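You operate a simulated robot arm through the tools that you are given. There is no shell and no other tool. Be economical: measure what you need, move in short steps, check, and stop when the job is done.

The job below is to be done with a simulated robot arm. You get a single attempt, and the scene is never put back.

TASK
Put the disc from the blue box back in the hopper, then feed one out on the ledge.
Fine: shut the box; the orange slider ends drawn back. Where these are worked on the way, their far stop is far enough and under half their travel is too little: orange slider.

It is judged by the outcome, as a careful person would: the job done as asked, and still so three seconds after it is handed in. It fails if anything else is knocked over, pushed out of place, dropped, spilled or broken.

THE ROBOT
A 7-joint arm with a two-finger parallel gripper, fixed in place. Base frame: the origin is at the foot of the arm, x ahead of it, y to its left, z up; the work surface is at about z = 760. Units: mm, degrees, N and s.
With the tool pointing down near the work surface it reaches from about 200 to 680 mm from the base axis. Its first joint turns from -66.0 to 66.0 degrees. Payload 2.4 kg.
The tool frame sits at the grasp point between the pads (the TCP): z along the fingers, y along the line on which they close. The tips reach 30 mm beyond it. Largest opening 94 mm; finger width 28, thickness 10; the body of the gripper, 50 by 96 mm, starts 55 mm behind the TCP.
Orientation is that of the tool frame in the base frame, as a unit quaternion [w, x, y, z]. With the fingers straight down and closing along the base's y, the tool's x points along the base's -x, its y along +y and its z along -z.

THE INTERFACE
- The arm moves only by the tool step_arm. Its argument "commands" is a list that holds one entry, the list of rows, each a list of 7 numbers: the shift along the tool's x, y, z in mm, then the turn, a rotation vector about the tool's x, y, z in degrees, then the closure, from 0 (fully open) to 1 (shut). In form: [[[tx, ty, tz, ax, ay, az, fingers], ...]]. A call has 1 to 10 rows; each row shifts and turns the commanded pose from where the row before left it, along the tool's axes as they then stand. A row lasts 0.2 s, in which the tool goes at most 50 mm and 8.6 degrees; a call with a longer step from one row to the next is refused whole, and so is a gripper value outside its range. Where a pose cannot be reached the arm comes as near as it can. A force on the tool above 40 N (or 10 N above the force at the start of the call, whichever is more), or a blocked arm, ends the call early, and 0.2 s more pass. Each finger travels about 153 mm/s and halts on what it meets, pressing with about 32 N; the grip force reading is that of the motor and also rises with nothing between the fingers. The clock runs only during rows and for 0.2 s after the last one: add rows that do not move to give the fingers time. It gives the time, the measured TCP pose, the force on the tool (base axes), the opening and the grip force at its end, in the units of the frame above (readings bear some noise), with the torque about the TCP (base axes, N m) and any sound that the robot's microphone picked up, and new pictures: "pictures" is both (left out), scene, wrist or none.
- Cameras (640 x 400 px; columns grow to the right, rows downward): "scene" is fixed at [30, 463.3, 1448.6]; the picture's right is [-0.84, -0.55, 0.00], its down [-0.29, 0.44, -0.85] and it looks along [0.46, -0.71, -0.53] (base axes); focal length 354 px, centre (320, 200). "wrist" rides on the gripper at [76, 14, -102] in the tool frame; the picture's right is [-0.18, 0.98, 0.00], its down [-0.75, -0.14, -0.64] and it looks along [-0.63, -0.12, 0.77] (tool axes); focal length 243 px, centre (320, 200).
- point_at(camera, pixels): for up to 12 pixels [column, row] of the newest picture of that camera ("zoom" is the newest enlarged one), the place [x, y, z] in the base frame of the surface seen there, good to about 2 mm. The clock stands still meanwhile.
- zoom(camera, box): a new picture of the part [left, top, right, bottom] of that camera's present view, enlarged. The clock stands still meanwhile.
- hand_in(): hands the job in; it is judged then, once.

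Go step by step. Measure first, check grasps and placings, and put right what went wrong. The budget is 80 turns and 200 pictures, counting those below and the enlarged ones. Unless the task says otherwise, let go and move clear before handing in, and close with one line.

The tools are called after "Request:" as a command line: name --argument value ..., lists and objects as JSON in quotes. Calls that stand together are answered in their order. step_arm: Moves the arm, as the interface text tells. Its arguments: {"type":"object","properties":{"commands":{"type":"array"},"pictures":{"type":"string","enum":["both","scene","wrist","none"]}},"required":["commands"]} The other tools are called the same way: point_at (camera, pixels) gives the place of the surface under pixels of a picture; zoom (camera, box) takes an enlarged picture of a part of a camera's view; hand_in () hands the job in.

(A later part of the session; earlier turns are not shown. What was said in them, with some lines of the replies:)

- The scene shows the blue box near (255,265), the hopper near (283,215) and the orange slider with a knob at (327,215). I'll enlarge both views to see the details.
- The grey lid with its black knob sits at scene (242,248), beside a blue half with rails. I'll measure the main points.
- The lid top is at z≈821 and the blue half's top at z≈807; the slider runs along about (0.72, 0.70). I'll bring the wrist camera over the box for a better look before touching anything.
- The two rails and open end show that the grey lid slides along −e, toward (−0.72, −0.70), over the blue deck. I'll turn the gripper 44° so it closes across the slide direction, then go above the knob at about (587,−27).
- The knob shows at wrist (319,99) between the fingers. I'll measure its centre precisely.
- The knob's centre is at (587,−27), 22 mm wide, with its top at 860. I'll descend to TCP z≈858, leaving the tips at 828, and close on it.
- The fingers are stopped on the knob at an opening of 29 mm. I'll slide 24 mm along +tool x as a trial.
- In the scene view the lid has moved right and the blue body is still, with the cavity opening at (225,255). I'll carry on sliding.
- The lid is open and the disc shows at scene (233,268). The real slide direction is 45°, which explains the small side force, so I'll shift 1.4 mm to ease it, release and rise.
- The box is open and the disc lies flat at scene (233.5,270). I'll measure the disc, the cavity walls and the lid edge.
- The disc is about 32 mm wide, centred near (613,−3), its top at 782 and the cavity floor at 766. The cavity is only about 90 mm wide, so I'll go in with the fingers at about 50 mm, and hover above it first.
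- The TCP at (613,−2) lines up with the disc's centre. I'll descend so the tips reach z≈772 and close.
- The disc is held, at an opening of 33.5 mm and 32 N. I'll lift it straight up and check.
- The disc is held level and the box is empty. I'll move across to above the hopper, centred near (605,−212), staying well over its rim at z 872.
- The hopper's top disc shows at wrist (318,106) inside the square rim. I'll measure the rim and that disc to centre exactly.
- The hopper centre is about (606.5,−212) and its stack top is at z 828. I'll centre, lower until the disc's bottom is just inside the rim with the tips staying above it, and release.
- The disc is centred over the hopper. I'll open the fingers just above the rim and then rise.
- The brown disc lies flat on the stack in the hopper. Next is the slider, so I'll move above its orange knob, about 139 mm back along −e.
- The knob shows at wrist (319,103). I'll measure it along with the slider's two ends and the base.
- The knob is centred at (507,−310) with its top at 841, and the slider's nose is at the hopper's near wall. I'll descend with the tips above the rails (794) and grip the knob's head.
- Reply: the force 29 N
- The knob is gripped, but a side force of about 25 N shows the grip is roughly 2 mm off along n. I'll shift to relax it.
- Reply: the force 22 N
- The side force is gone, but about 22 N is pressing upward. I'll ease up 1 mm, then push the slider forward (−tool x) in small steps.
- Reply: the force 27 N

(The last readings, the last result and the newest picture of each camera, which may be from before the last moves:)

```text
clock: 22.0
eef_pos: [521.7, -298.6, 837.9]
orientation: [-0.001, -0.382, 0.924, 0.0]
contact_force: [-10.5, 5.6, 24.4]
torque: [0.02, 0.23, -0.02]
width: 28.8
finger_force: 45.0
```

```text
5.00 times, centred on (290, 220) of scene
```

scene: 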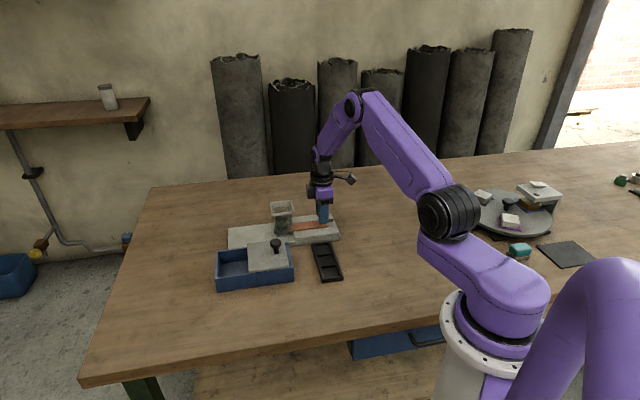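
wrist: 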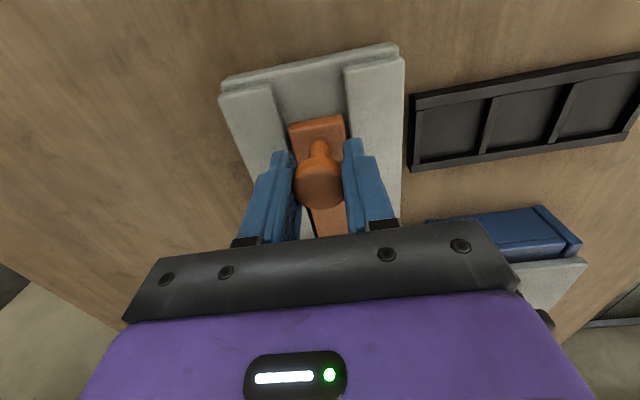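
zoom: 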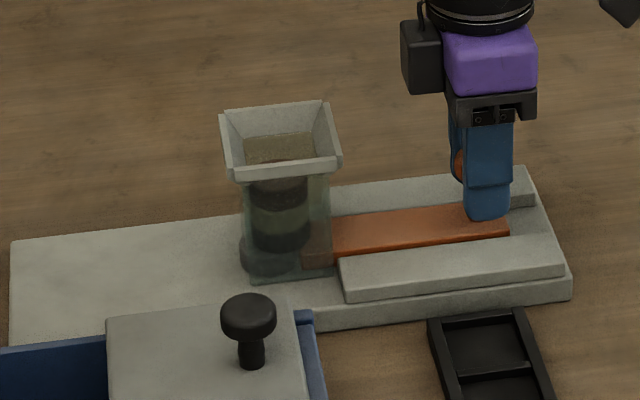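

The slider advances and the bottom disc is moving out on the left. I'll ease up a little more and keep pushing in small steps.

Request:
step_arm --commands '[[[-6, 0, -1, 0, 0, 0, 0.85], [-6, 0, 0, 0, 0, 0, 0.85], [-6, 0, 0, 0, 0, 0, 0.85]]]'

Request:
zoom --camera "scene" --box '[220, 180, 340, 260]'

```text
clock: 22.8
eef_pos: [534.8, -285.0, 838.5]
orientation: [0.0, -0.383, 0.924, 0.0]
contact_force: [-9.7, 6.5, 7.3]
torque: [0.1, -0.06, 0.03]
width: 28.8
finger_force: 45.1
```

scene: 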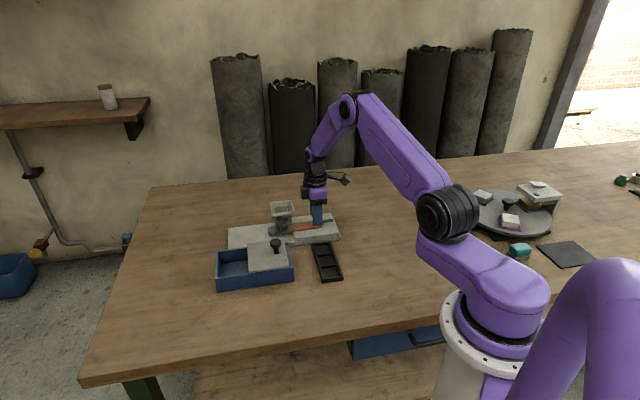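
wrist: 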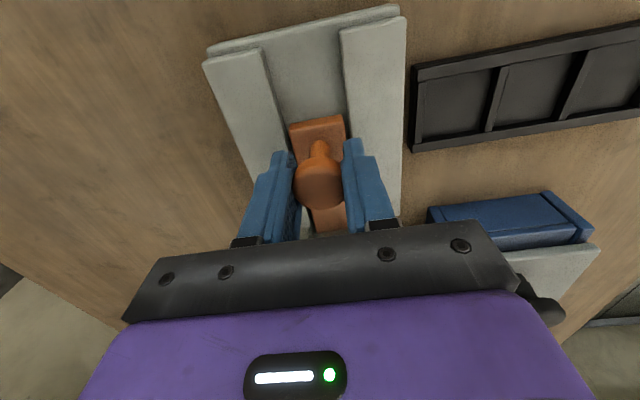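

```text
5.00 times, centred on (280, 220) of scene
```

zoom: 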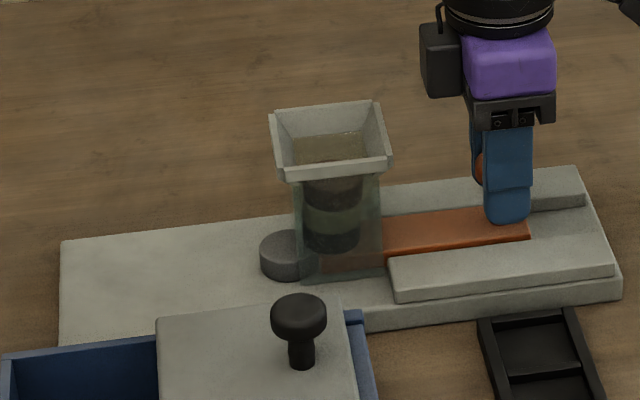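

A grey disc is emerging on the ledge at zoom (288,255). I'll keep going to the far stop.

Request:
step_arm --commands '[[[-6, 0, 0, 0, 0, 0, 0.85], [-5, 0, 0, 0, 0, 0, 0.85], [-5, 0, 0, 0, 0, 0, 0.85]]]'

Request:
zoom --camera "scene" --box '[220, 180, 340, 260]'

```text
clock: 23.6
eef_pos: [547.2, -274.2, 837.1]
orientation: [-0.001, -0.382, 0.924, 0.001]
contact_force: [-6.7, 4.9, -8.2]
torque: [0.01, -0.07, 0.01]
width: 28.9
finger_force: 45.1
```

scene: 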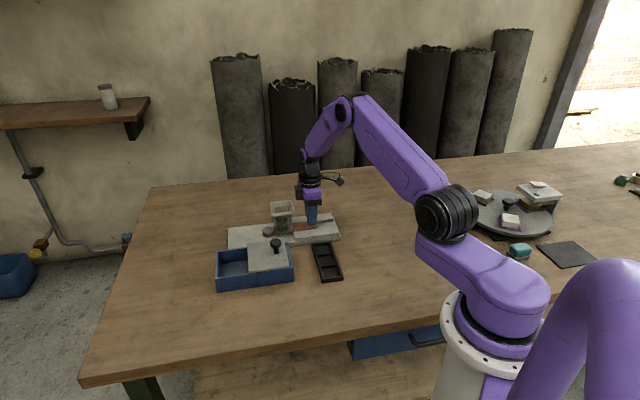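
wrist: 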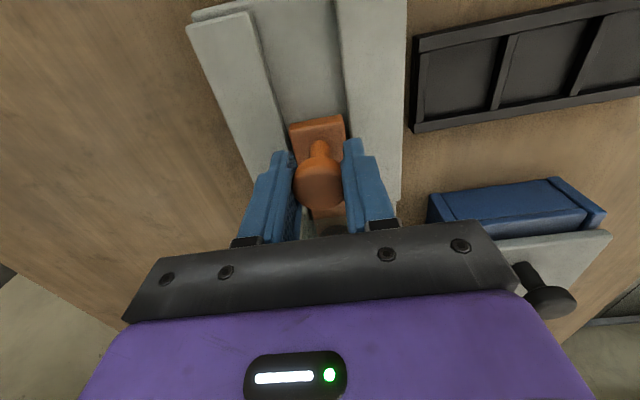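

```text
5.00 times, centred on (280, 220) of scene
```

zoom: 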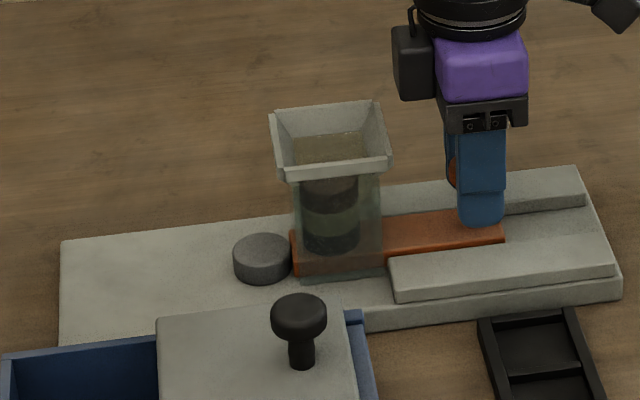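

The disc is now fully out on the ledge. I'll go on gently to find the far stop; there is still about 40 mm between the fingers and the rim.

Request:
step_arm --commands '[[[-3, 0, -0.5, 0, 0, 0, 0.85], [-3, 0, 0, 0, 0, 0, 0.85], [-3, 0, 0, 0, 0, 0, 0.85], [0, 0, 0, 0, 0, 0, 0.85]]]'

Request:
zoom --camera "scene" --box '[220, 180, 340, 260]'

```text
clock: 24.6
eef_pos: [553.1, -267.9, 837.6]
orientation: [-0.001, -0.383, 0.924, 0.001]
contact_force: [-6.4, 6.0, -18.0]
torque: [-0.04, 0.14, -0.07]
width: 28.9
finger_force: 44.9
```

scene: 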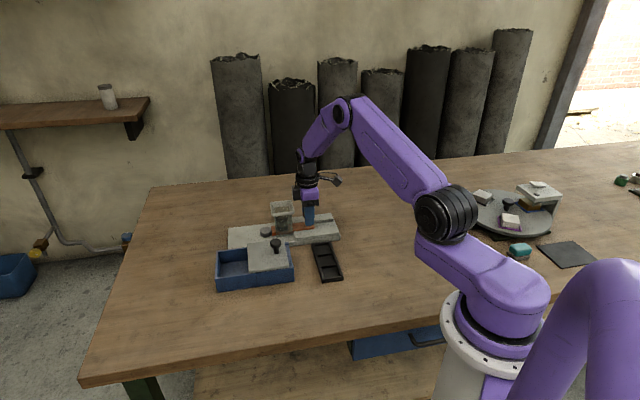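
wrist: 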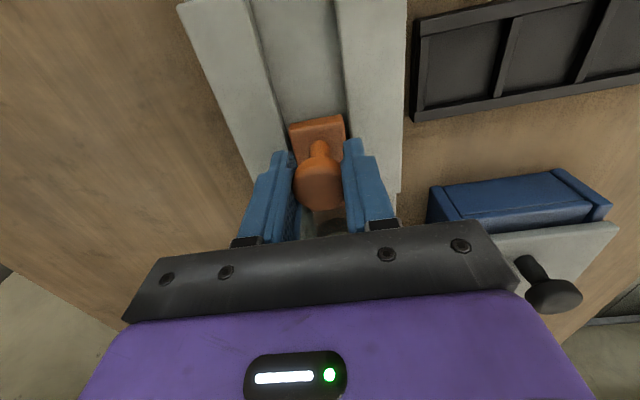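

```text
5.00 times, centred on (280, 220) of scene
```

zoom: 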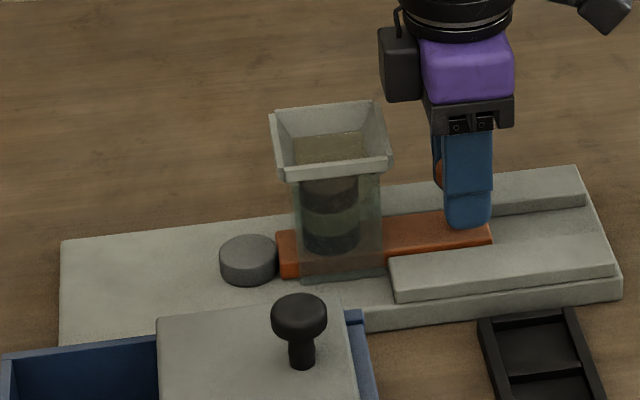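

The slider is still moving without resistance and the disc stays safely on the ledge. I'll go a few millimetres more to find the stop.

Request:
step_arm --commands '[[[-3, 0, 0.7, 0, 0, 0, 0.85], [-3, 0, 0, 0, 0, 0, 0.85], [-3, 0, 0, 0, 0, 0, 0.85], [0, 0, 0, 0, 0, 0, 0.85]]]'

Request:
zoom --camera "scene" --box '[220, 180, 340, 260]'

```text
clock: 25.6
eef_pos: [559.4, -260.7, 837.1]
orientation: [-0.002, -0.384, 0.923, 0.001]
contact_force: [-11.1, 12.2, -8.2]
torque: [0.09, 0.04, 0.01]
width: 28.9
finger_force: 44.8
```

scene: 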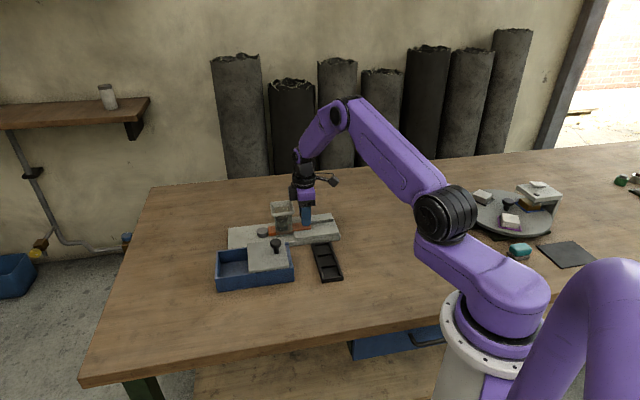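
wrist: 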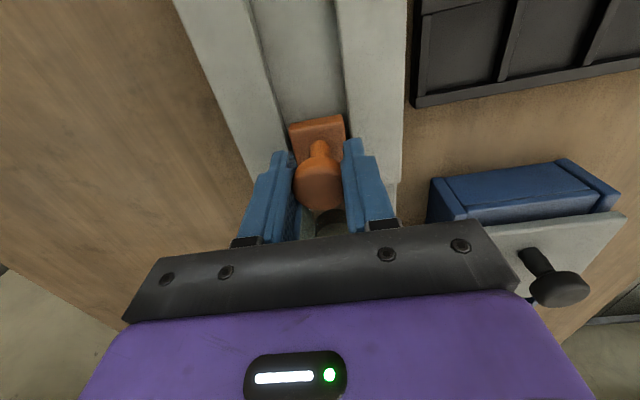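

```text
5.00 times, centred on (280, 220) of scene
```

zoom: 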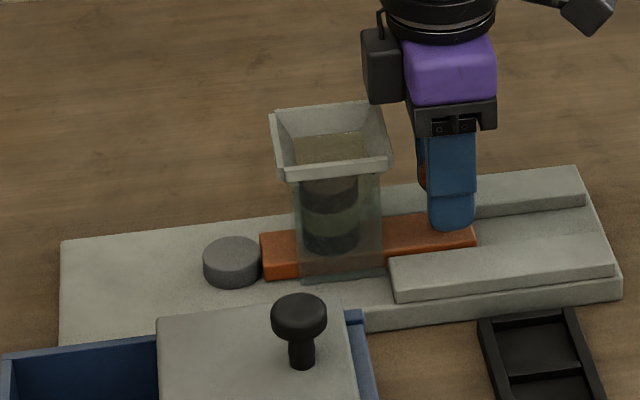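

The slider has gone 71 mm and the disc sits clear on the ledge, which is well past half travel. I'll draw the slider back now.

Request:
step_arm --commands '[[[7, 0, 0, 0, 0, 0, 0.85], [7, 0, 0, 0, 0, 0, 0.85], [7, 0, 0, 0, 0, 0, 0.85], [7, 0, 0, 0, 0, 0, 0.85], [7, 0, 0, 0, 0, 0, 0.85], [7, 0, 0, 0, 0, 0, 0.85], [7, 0, 0, 0, 0, 0, 0.85], [7, 0, 0, 0, 0, 0, 0.85], [7, 0, 0, 0, 0, 0, 0.85], [6, 0, 0, 0, 0, 0, 0.85]]]'

Request:
zoom --camera "scene" --box '[220, 180, 340, 260]'

```text
clock: 27.8
eef_pos: [509.9, -310.5, 837.3]
orientation: [-0.001, -0.383, 0.924, 0.001]
contact_force: [-12.3, 14.0, -1.9]
torque: [0.02, 0.32, -0.06]
width: 28.9
finger_force: 44.9
```

scene: 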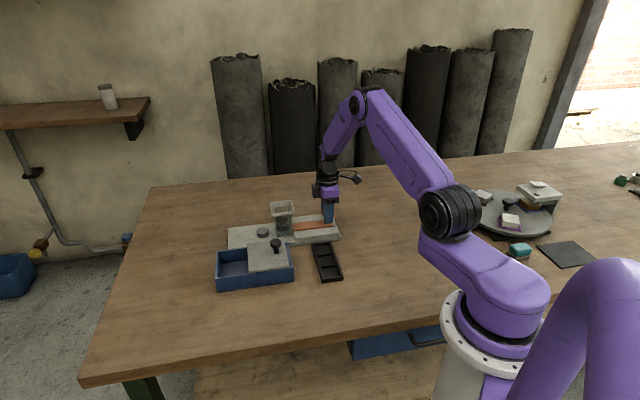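
wrist: 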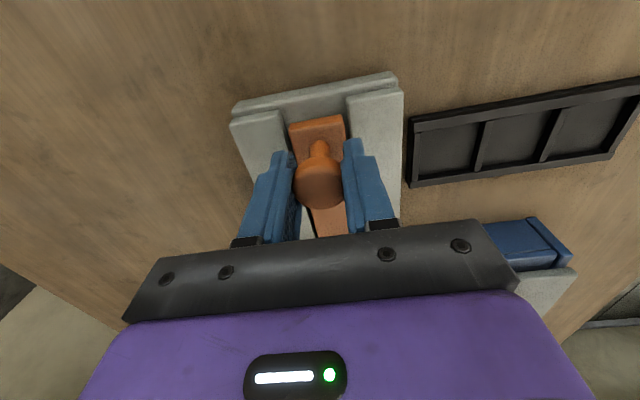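

```text
5.00 times, centred on (280, 220) of scene
```

zoom: 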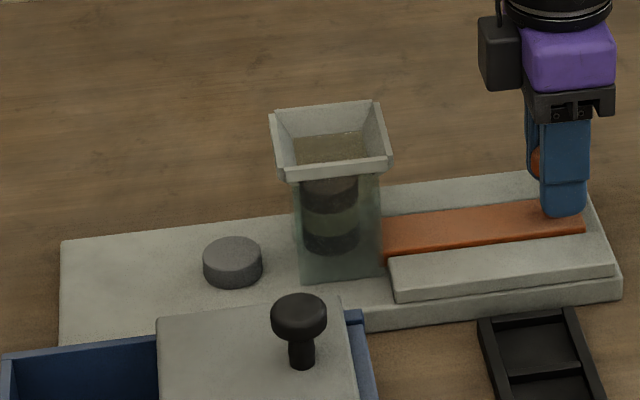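

The slider is back at its start (s≈141), but the stack looks still raised. I'll draw 1.5 mm more, pause, and look again.

Request:
step_arm --commands '[[[1.5, 0, 0, 0, 0, 0, 0.85], [0, 0, 0, 0, 0, 0, 0.85], [0, 0, 0, 0, 0, 0, 0.85]]]' --pictures "scene"

Request:
zoom --camera "scene" --box '[250, 190, 340, 250]'

```text
clock: 28.6
eef_pos: [509.2, -311.2, 836.9]
orientation: [0.0, -0.384, 0.923, 0.001]
contact_force: [-6.0, 20.2, -1.6]
torque: [0.22, -0.06, 0.04]
width: 29.1
finger_force: 44.4
```

scene: 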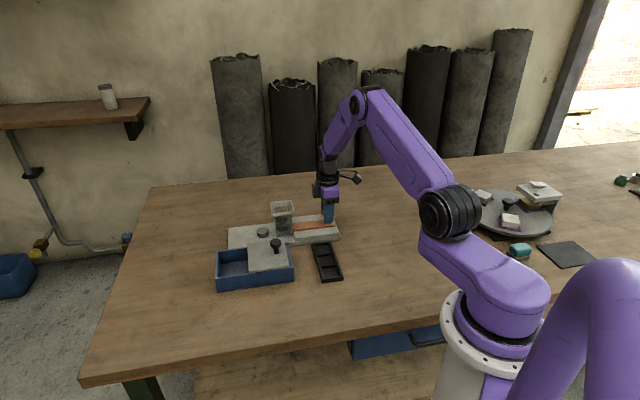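

```text
6.67 times, centred on (295, 220) of scene
```

zoom: 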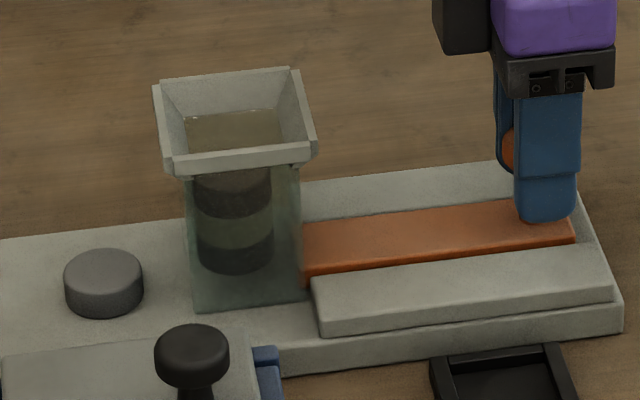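

The slider's back end is at its starting place (scene 333,226), yet the stack still looks raised. I'll ease the strain, release the knob, rise and look from above.

Request:
step_arm --commands '[[[-1, 1, 0, 0, 0, 0, 0.85], [0, 0, 0, 0, 0, 0, 0.6], [0, 0, 0, 0, 0, 0, 0.4], [0, 0, 0, 0, 0, 0, 0.4], [0, 0, -30, 0, 0, 0, 0.4], [0, 0, -45, 0, 0, 0, 0.4], [0, 0, -45, 0, 0, 0, 0.4], [-40, 0, -20, 0, 0, 0, 0.4], [-40, 0, 0, 0, 0, 0, 0.4], [-40, 0, 0, 0, 0, 0, 0.4]]]'

Request:
zoom --camera "scene" --box '[250, 190, 340, 250]'

Request:
zoom --camera "wrist" --box '[240, 20, 400, 200]'

```text
clock: 30.8
eef_pos: [595.1, -225.1, 978.5]
orientation: [0.0, -0.383, 0.924, 0.001]
contact_force: [0.0, -0.7, 0.1]
torque: [0.03, 0.01, -0.01]
width: 56.6
finger_force: 0.0
```

scene: 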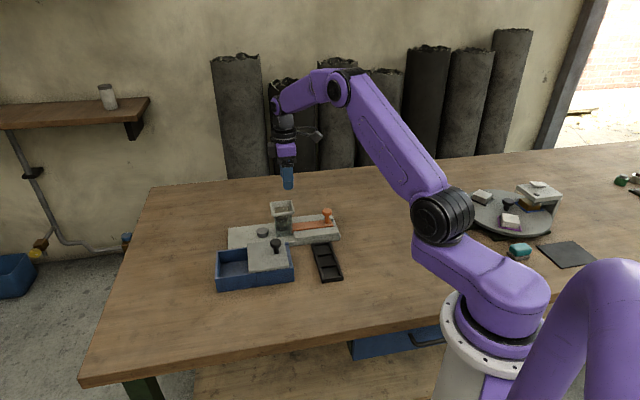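
wrist: 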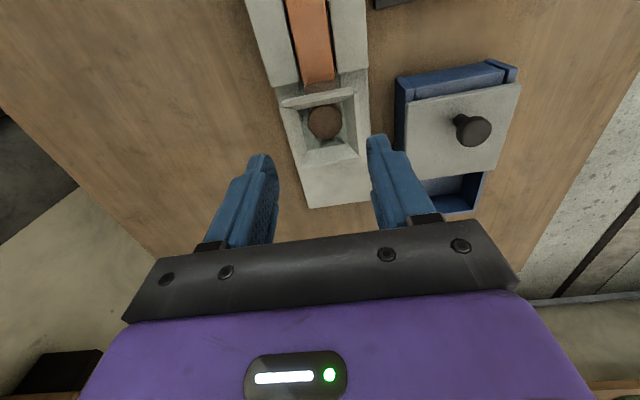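

```text
6.67 times, centred on (295, 220) of scene
```

zoom: 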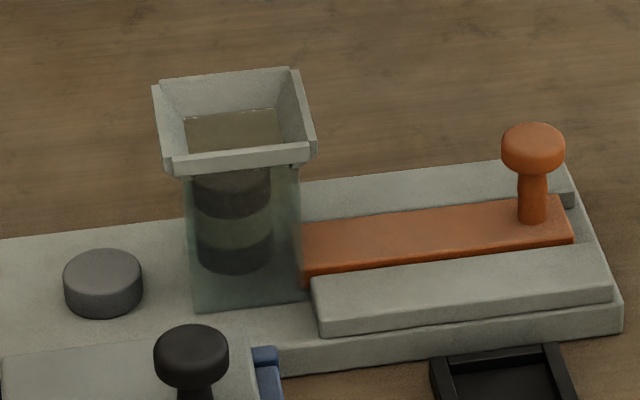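

```text
2.22 times, centred on (320, 110) of wrist
```

zoom: 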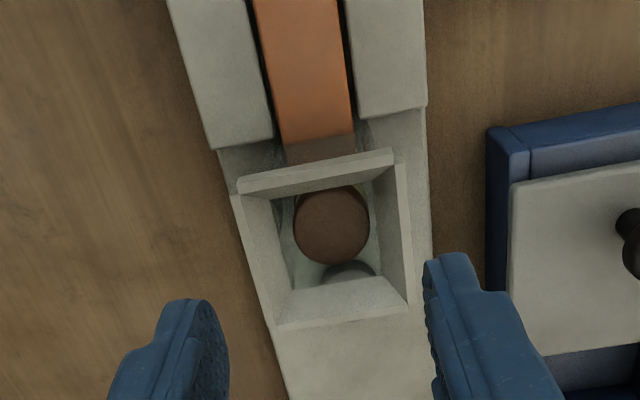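

The stack may now be shifted toward the slider side. I'll measure the brown disc's top, the knob and the slider nose.

Request:
point_at --camera "wrist" --pixels '[[324, 122], [312, 122], [338, 122], [324, 110], [324, 135], [333, 143], [318, 82], [320, 88], [322, 97]]'

Request:
point_at --camera "scene" --pixels '[[327, 210.5], [262, 230], [282, 215], [283, 218], [283, 223], [283, 228], [333, 225.5], [282, 233], [290, 232]]'

```text
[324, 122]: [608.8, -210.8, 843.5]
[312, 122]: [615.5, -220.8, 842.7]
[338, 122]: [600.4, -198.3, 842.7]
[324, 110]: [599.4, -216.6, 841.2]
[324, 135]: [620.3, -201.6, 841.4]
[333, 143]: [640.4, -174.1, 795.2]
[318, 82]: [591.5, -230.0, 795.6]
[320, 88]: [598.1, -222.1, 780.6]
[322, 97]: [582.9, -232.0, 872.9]
```

```text
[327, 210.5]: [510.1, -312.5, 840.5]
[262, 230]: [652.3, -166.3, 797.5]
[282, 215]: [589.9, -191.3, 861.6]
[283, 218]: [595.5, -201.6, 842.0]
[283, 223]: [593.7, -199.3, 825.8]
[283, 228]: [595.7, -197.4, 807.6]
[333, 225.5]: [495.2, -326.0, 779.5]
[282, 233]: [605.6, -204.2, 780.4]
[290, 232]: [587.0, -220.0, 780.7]
```

The slider is exactly where it started and the disc rests on the ledge at (652,−166). The remaining stack still hangs at its old height, so I'll check it again later. Now I'll go back over the lid knob.

Request:
step_arm --commands '[[[-12, 36, 0, 0, 0, 0, 0.2], [-12, 36, 0, 0, 0, 0, 0.2], [-12, 36, 0, 0, 0, 0, 0.2], [-13, 37, 0, 0, 0, 0, 0.2], [0, 0, 0, 0, 0, 0, 0.2]]]'

Request:
zoom --camera "scene" --box '[200, 190, 340, 290]'

```text
clock: 32.0
eef_pos: [526.4, -89.1, 978.0]
orientation: [0.001, -0.383, 0.924, 0.0]
contact_force: [0.4, 1.1, 0.3]
torque: [-0.03, 0.0, 0.01]
width: 75.4
finger_force: 0.0
```

scene: 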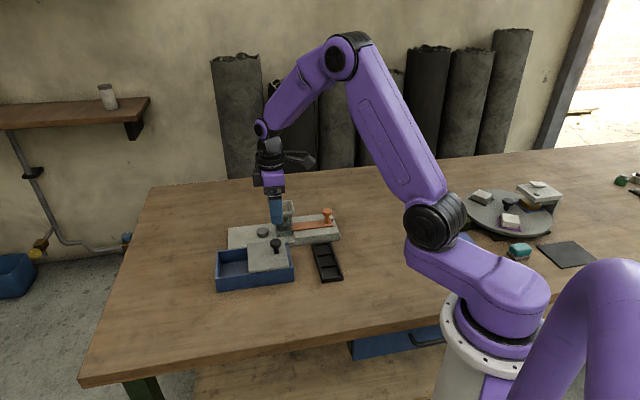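
wrist: 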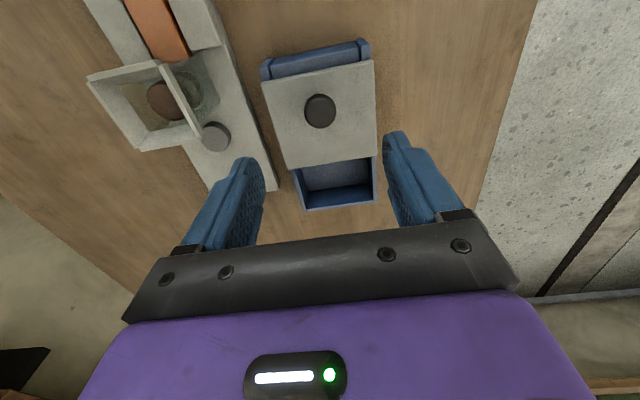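

```text
4.00 times, centred on (270, 240) of scene
```

zoom: 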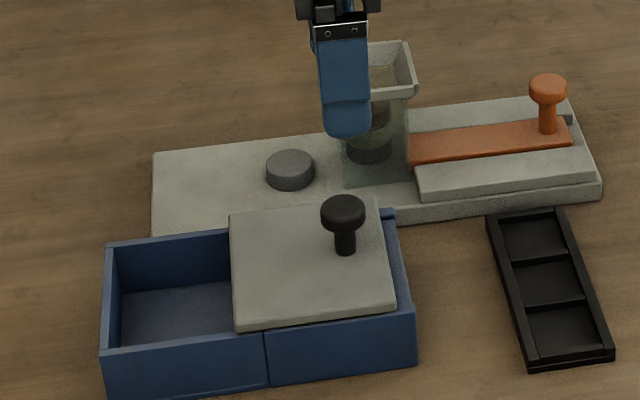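

Request:
point_at --camera "wrist" --pixels '[[320, 110], [308, 110], [333, 110], [320, 98], [320, 122], [160, 97], [172, 97]]'

```text
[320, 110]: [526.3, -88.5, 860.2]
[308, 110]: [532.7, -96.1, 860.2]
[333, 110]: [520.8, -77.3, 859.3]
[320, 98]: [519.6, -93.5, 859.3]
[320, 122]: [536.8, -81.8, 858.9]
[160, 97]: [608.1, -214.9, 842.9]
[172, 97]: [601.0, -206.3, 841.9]
```

The knob is at (527,−88), right under the gripper. I'll go down, grip it, and start sliding the lid shut.

Request:
step_arm --commands '[[[0, 0.5, 45, 0, 0, 0, 0.2], [0, 0, 45, 0, 0, 0, 0.2], [0, 0, 27, 0, 0, 0, 0.3], [0, 0, 0, 0, 0, 0, 0.5], [0, 0, 0, 0, 0, 0, 0.7], [0, 0, 0, 0, 0, 0, 0.85], [0, 0, 0, 0, 0, 0, 0.85]]]'

```text
clock: 33.6
eef_pos: [526.8, -88.0, 862.5]
orientation: [0.001, -0.382, 0.924, 0.0]
contact_force: [8.4, -7.5, -8.8]
torque: [-0.02, -0.32, -0.03]
width: 29.2
finger_force: 44.9
```

scene: 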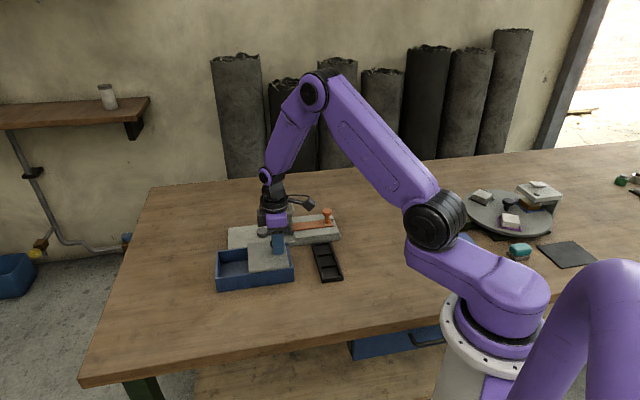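
wrist: 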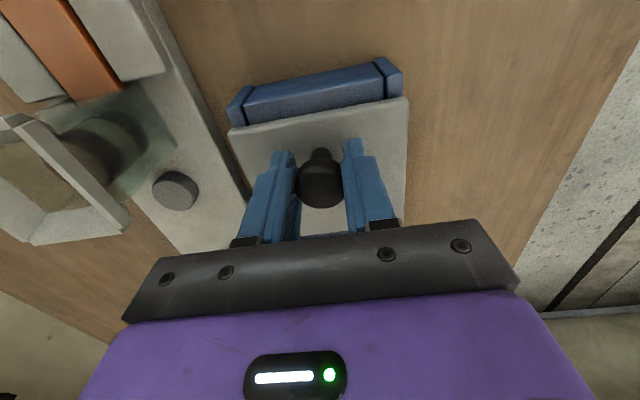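

The knob is gripped. I'll slide the lid along +e by 84 mm, ending at its closed spot.

Request:
step_arm --commands '[[[-8, -0.8, 0, 0, 0, 0, 0.85], [-9, 0, 0, 0, 0, 0, 0.85], [-9, 0, 0, 0, 0, 0, 0.85], [-9, 0, 0, 0, 0, 0, 0.85], [-9, 0, 0, 0, 0, 0, 0.85], [-9, 0, 0, 0, 0, 0, 0.85], [-9, 0, 0, 0, 0, 0, 0.85], [-9, 0, 0, 0, 0, 0, 0.85], [-8, 0, 0, 0, 0, 0, 0.85], [-5, 0, 0, 0, 0, 0, 0.85]]]'

Request:
zoom --camera "scene" --box '[200, 190, 340, 290]'

```text
clock: 35.8
eef_pos: [586.7, -28.0, 862.9]
orientation: [0.0, -0.383, 0.924, 0.0]
contact_force: [-10.3, 9.3, 36.1]
torque: [0.55, -0.22, 0.15]
width: 29.3
finger_force: 44.7
```

scene: 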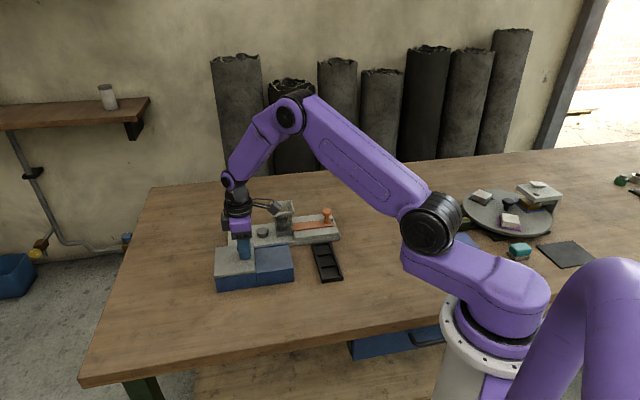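
wrist: 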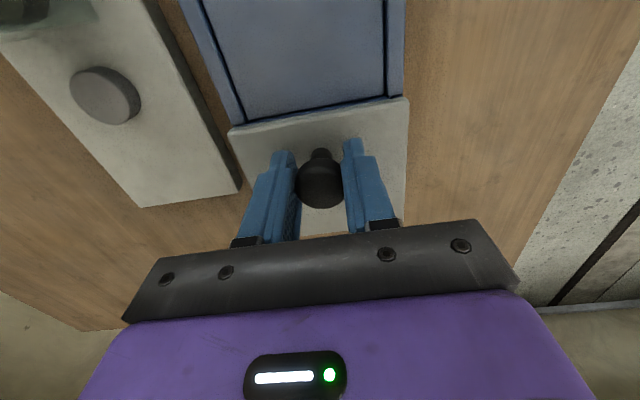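

```text
4.00 times, centred on (270, 240) of scene
```

zoom: 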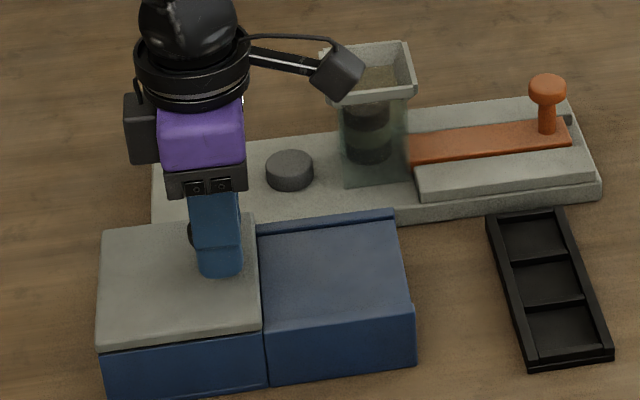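

The lid is back at its closed place. An upward reaction of 36 N is on the tool, so I'll lift off that strain, nudge 1 mm further, release and rise.

Request:
step_arm --commands '[[[0, 0, -1.5, 0, 0, 0, 0.85], [-1, 0, 0, 0, 0, 0, 0.85], [0, 0, 0, 0, 0, 0, 0.6], [0, 0, 0, 0, 0, 0, 0.3], [0, 0, 0, 0, 0, 0, 0.2], [0, 0, -40, 0, 0, 0, 0.2], [0, 0, -45, 0, 0, 0, 0.2], [0, 0, -35, 0, 0, 0, 0.2], [0, 0, 0, 0, 0, 0, 0.2]]]'

Request:
zoom --camera "scene" --box '[200, 190, 340, 290]'

Request:
zoom --camera "wrist" --box '[40, 0, 400, 220]'

Request:
point_at --camera "scene" --pixels '[[216, 249], [252, 245], [254, 270], [216, 275], [242.7, 245.5], [262, 230], [283, 218]]'

```text
clock: 37.8
eef_pos: [587.0, -29.2, 981.9]
orientation: [0.0, -0.383, 0.924, 0.0]
contact_force: [-0.3, 0.2, 0.1]
torque: [-0.04, -0.04, -0.02]
width: 74.8
finger_force: 0.2
```

scene: 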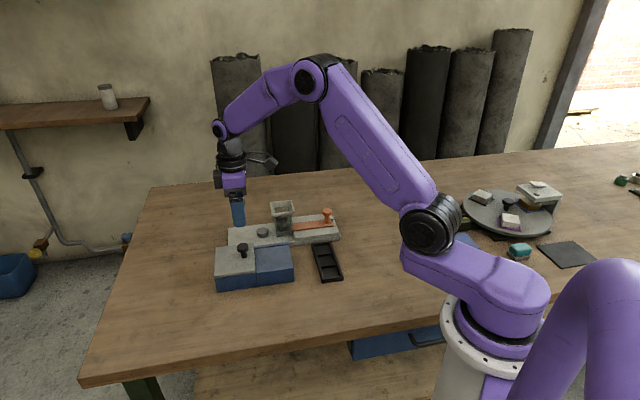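
wrist: 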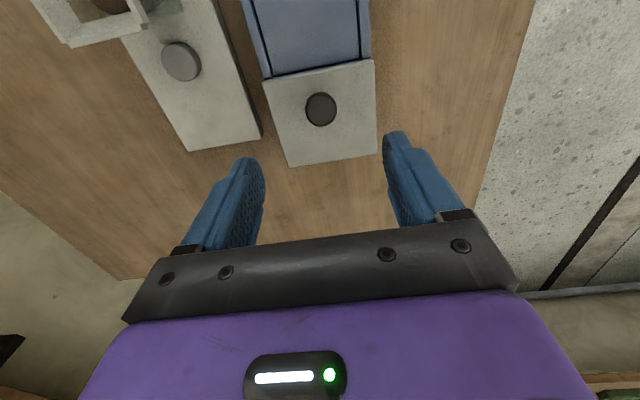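

```text
4.00 times, centred on (270, 240) of scene
```

zoom: 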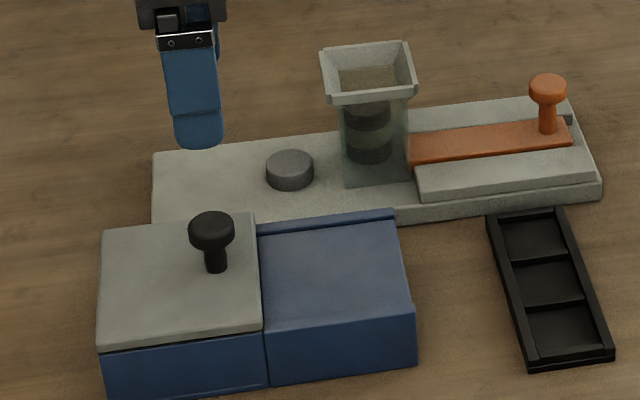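

```text
1.78 times, centred on (220, 110) of wrist
```

zoom: 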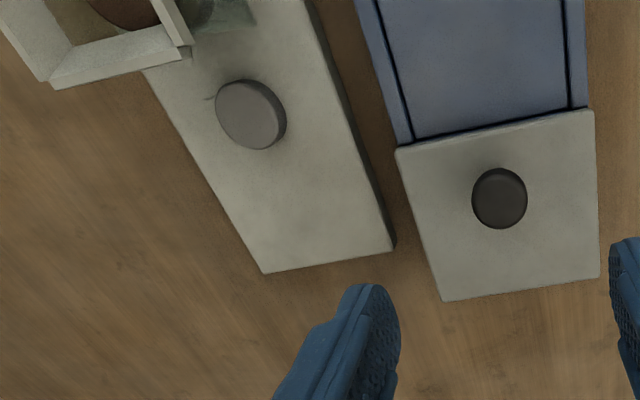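

```text
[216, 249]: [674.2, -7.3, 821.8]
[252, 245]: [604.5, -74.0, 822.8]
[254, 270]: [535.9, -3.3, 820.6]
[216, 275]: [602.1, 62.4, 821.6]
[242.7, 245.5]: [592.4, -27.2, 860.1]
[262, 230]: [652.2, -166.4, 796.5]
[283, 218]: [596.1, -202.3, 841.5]
```

The lid corners match their closed readings and the fed disc is stable on the ledge, but the hopper stack hasn't dropped. The slider may be a hair short of its back stop, so I'll return to its knob and draw it back firmly.

Request:
step_arm --commands '[[[42, -24, 0, 0, 0, 0, 0.4], [42, -24, 0, 0, 0, 0, 0.4], [42, -24, 0, 0, 0, 0, 0.4], [42, -24, 0, 0, 0, 0, 0.4], [42, -24, 0, 0, 0, 0, 0.4], [43, -24, 0, 0, 0, 0, 0.4], [0, 0, 0, 0, 0, 0, 0.4]]]'

Request:
zoom --camera "wrist" --box '[240, 0, 400, 240]'

Request:
zoom --camera "scene" --box '[260, 190, 360, 260]'

```text
clock: 39.4
eef_pos: [509.2, -310.3, 980.5]
orientation: [0.0, -0.383, 0.924, -0.001]
contact_force: [0.1, 0.6, -0.2]
torque: [0.04, -0.04, -0.03]
width: 56.5
finger_force: 0.0
```

scene: 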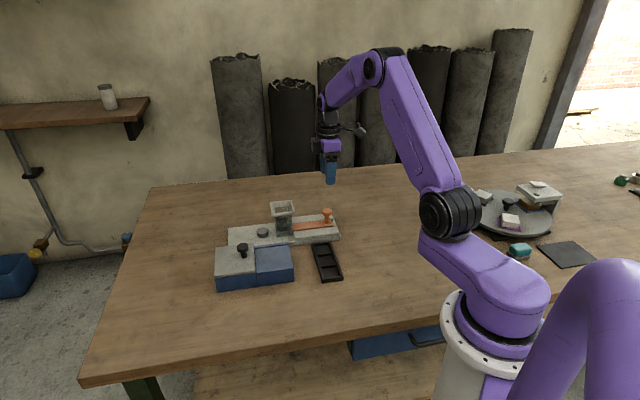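
wrist: 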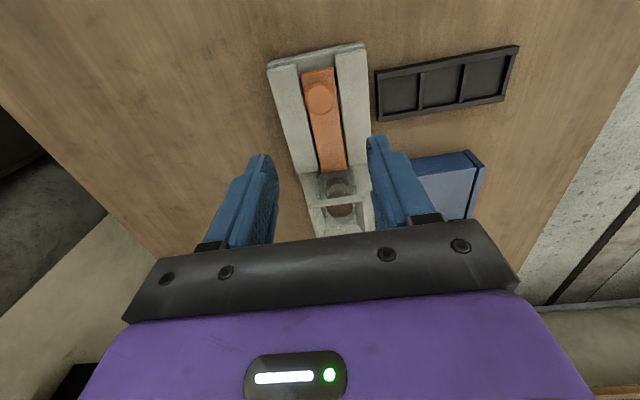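

```text
1.67 times, centred on (320, 120) of wrist
```

zoom: 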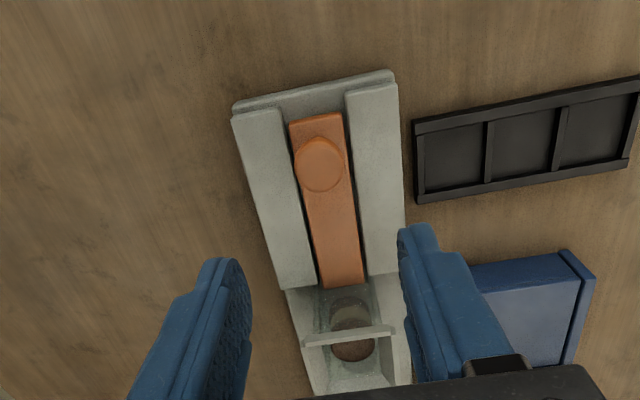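

```text
5.71 times, centred on (310, 225) of scene
```

zoom: 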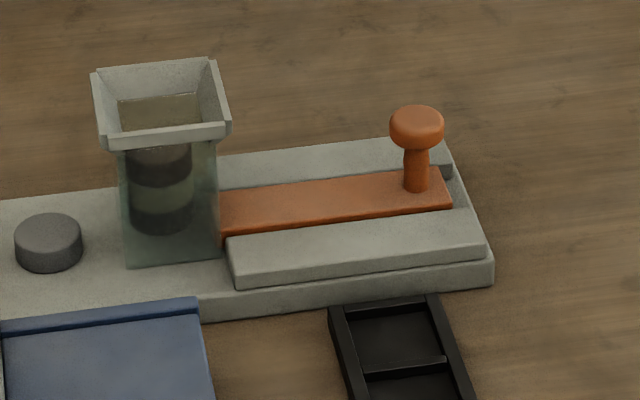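

The slider matches its initial picture almost exactly. I'll grip the knob once more and pull gently to confirm it is against its back stop.

Request:
step_arm --commands '[[[0, -0.6, 45, 0, 0, 0, 0.4], [0, 0, 45, 0, 0, 0, 0.4], [0, 0, 35, 0, 0, 0, 0.4], [0, 0, 16, 0, 0, 0, 0.4], [0, 0, 0, 0, 0, 0, 0.6], [0, 0, 0, 0, 0, 0, 0.85], [0, 0, 0, 0, 0, 0, 0.85], [1.5, 0, 0, 0, 0, 0, 0.85], [1.5, 0, 0, 0, 0, 0, 0.85], [0, 0, 0, 0, 0, 0, 0.85]]]'

Request:
zoom --camera "scene" --box '[260, 190, 360, 260]'

```text
clock: 41.6
eef_pos: [508.8, -311.1, 839.5]
orientation: [0.001, -0.384, 0.923, 0.0]
contact_force: [9.9, 5.6, -12.8]
torque: [0.08, -0.21, 0.02]
width: 29.1
finger_force: 44.8
```

scene: 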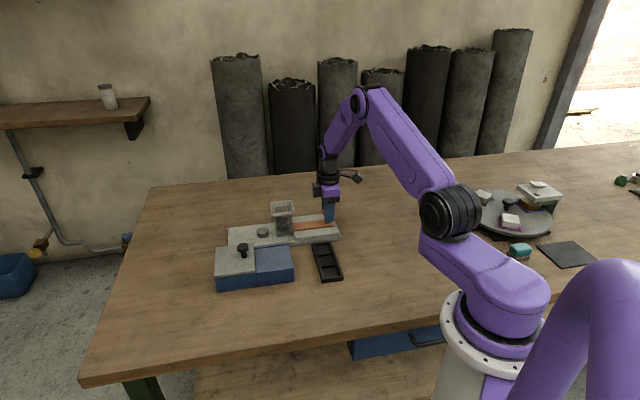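
wrist: 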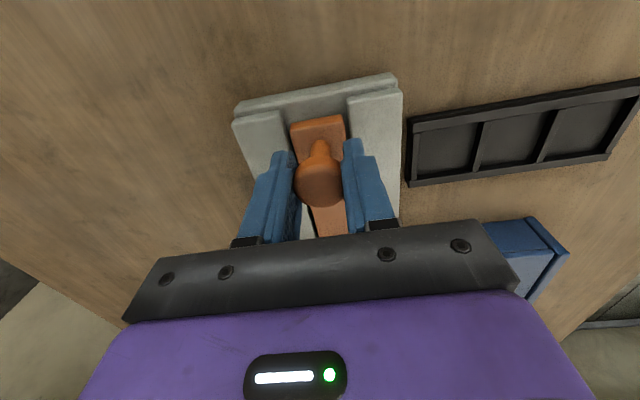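

```text
5.71 times, centred on (310, 225) of scene
```

zoom: 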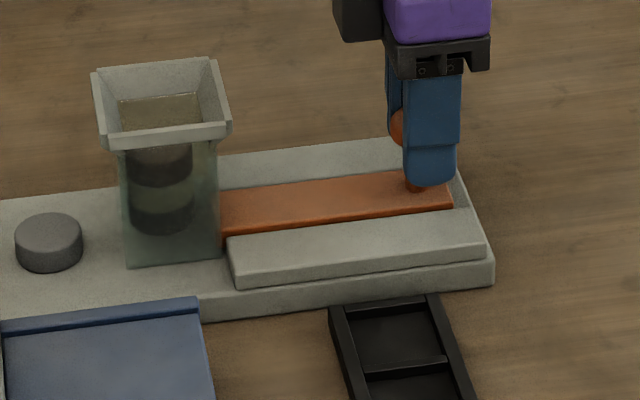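

The slider stays put with about 11 N of resistance, so it is on its back stop; the stack hanging in the hopper is simply how it is held. I'll release and move clear.

Request:
step_arm --commands '[[[-1, 0, 0, 0, 0, 0, 0.85], [0, 0, 0, 0, 0, 0, 0.6], [0, 0, 0, 0, 0, 0, 0.4], [0, 0, 0, 0, 0, 0, 0.3], [0, 0, -40, 0, 0, 0, 0.3], [0, 0, -45, 0, 0, 0, 0.3], [0, 0, -45, 0, 0, 0, 0.3], [30, 0, -35, 0, 0, 0, 0.3], [0, 0, 0, 0, 0, 0, 0.3]]]'

Request:
zoom --camera "scene" --box '[200, 190, 360, 290]'

Request:
point_at --camera "scene" --pixels '[[283, 218], [262, 230], [327, 210.5], [254, 270]]'

```text
clock: 43.6
eef_pos: [489.2, -332.5, 1006.7]
orientation: [0.0, -0.383, 0.924, 0.0]
contact_force: [0.0, 1.2, 0.4]
torque: [0.03, 0.02, 0.0]
width: 65.8
finger_force: 0.1
```

scene: 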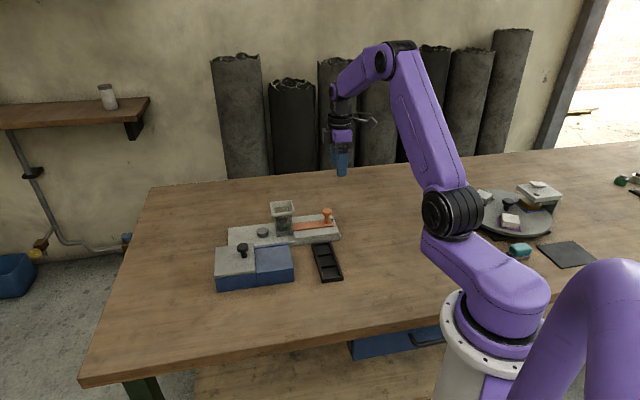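
wrist: 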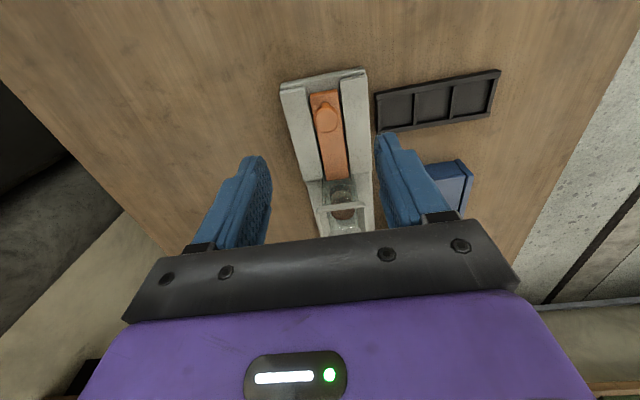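

```text
4.00 times, centred on (280, 240) of scene
```

zoom: 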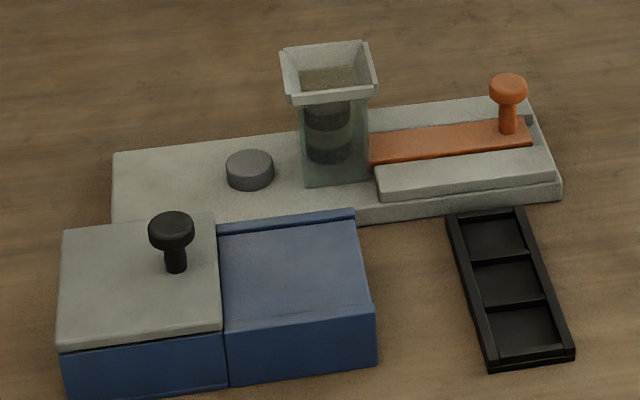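

```text
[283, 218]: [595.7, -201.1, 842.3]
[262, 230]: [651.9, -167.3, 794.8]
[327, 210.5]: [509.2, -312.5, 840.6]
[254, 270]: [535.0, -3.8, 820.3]
```

The brown disc is in the hopper, one disc rests on the ledge, the box is shut, the slider is drawn back and the gripper is clear. I'm handing in.

Request:
hand_in

```text
The job is handed in.
```

I put the disc from the blue box back in the hopper and fed one disc out onto the ledge. The box is shut, the orange slider is drawn back, and I've handed the job in; the discs left in the hopper did not drop after the feed and still sit at their old height.
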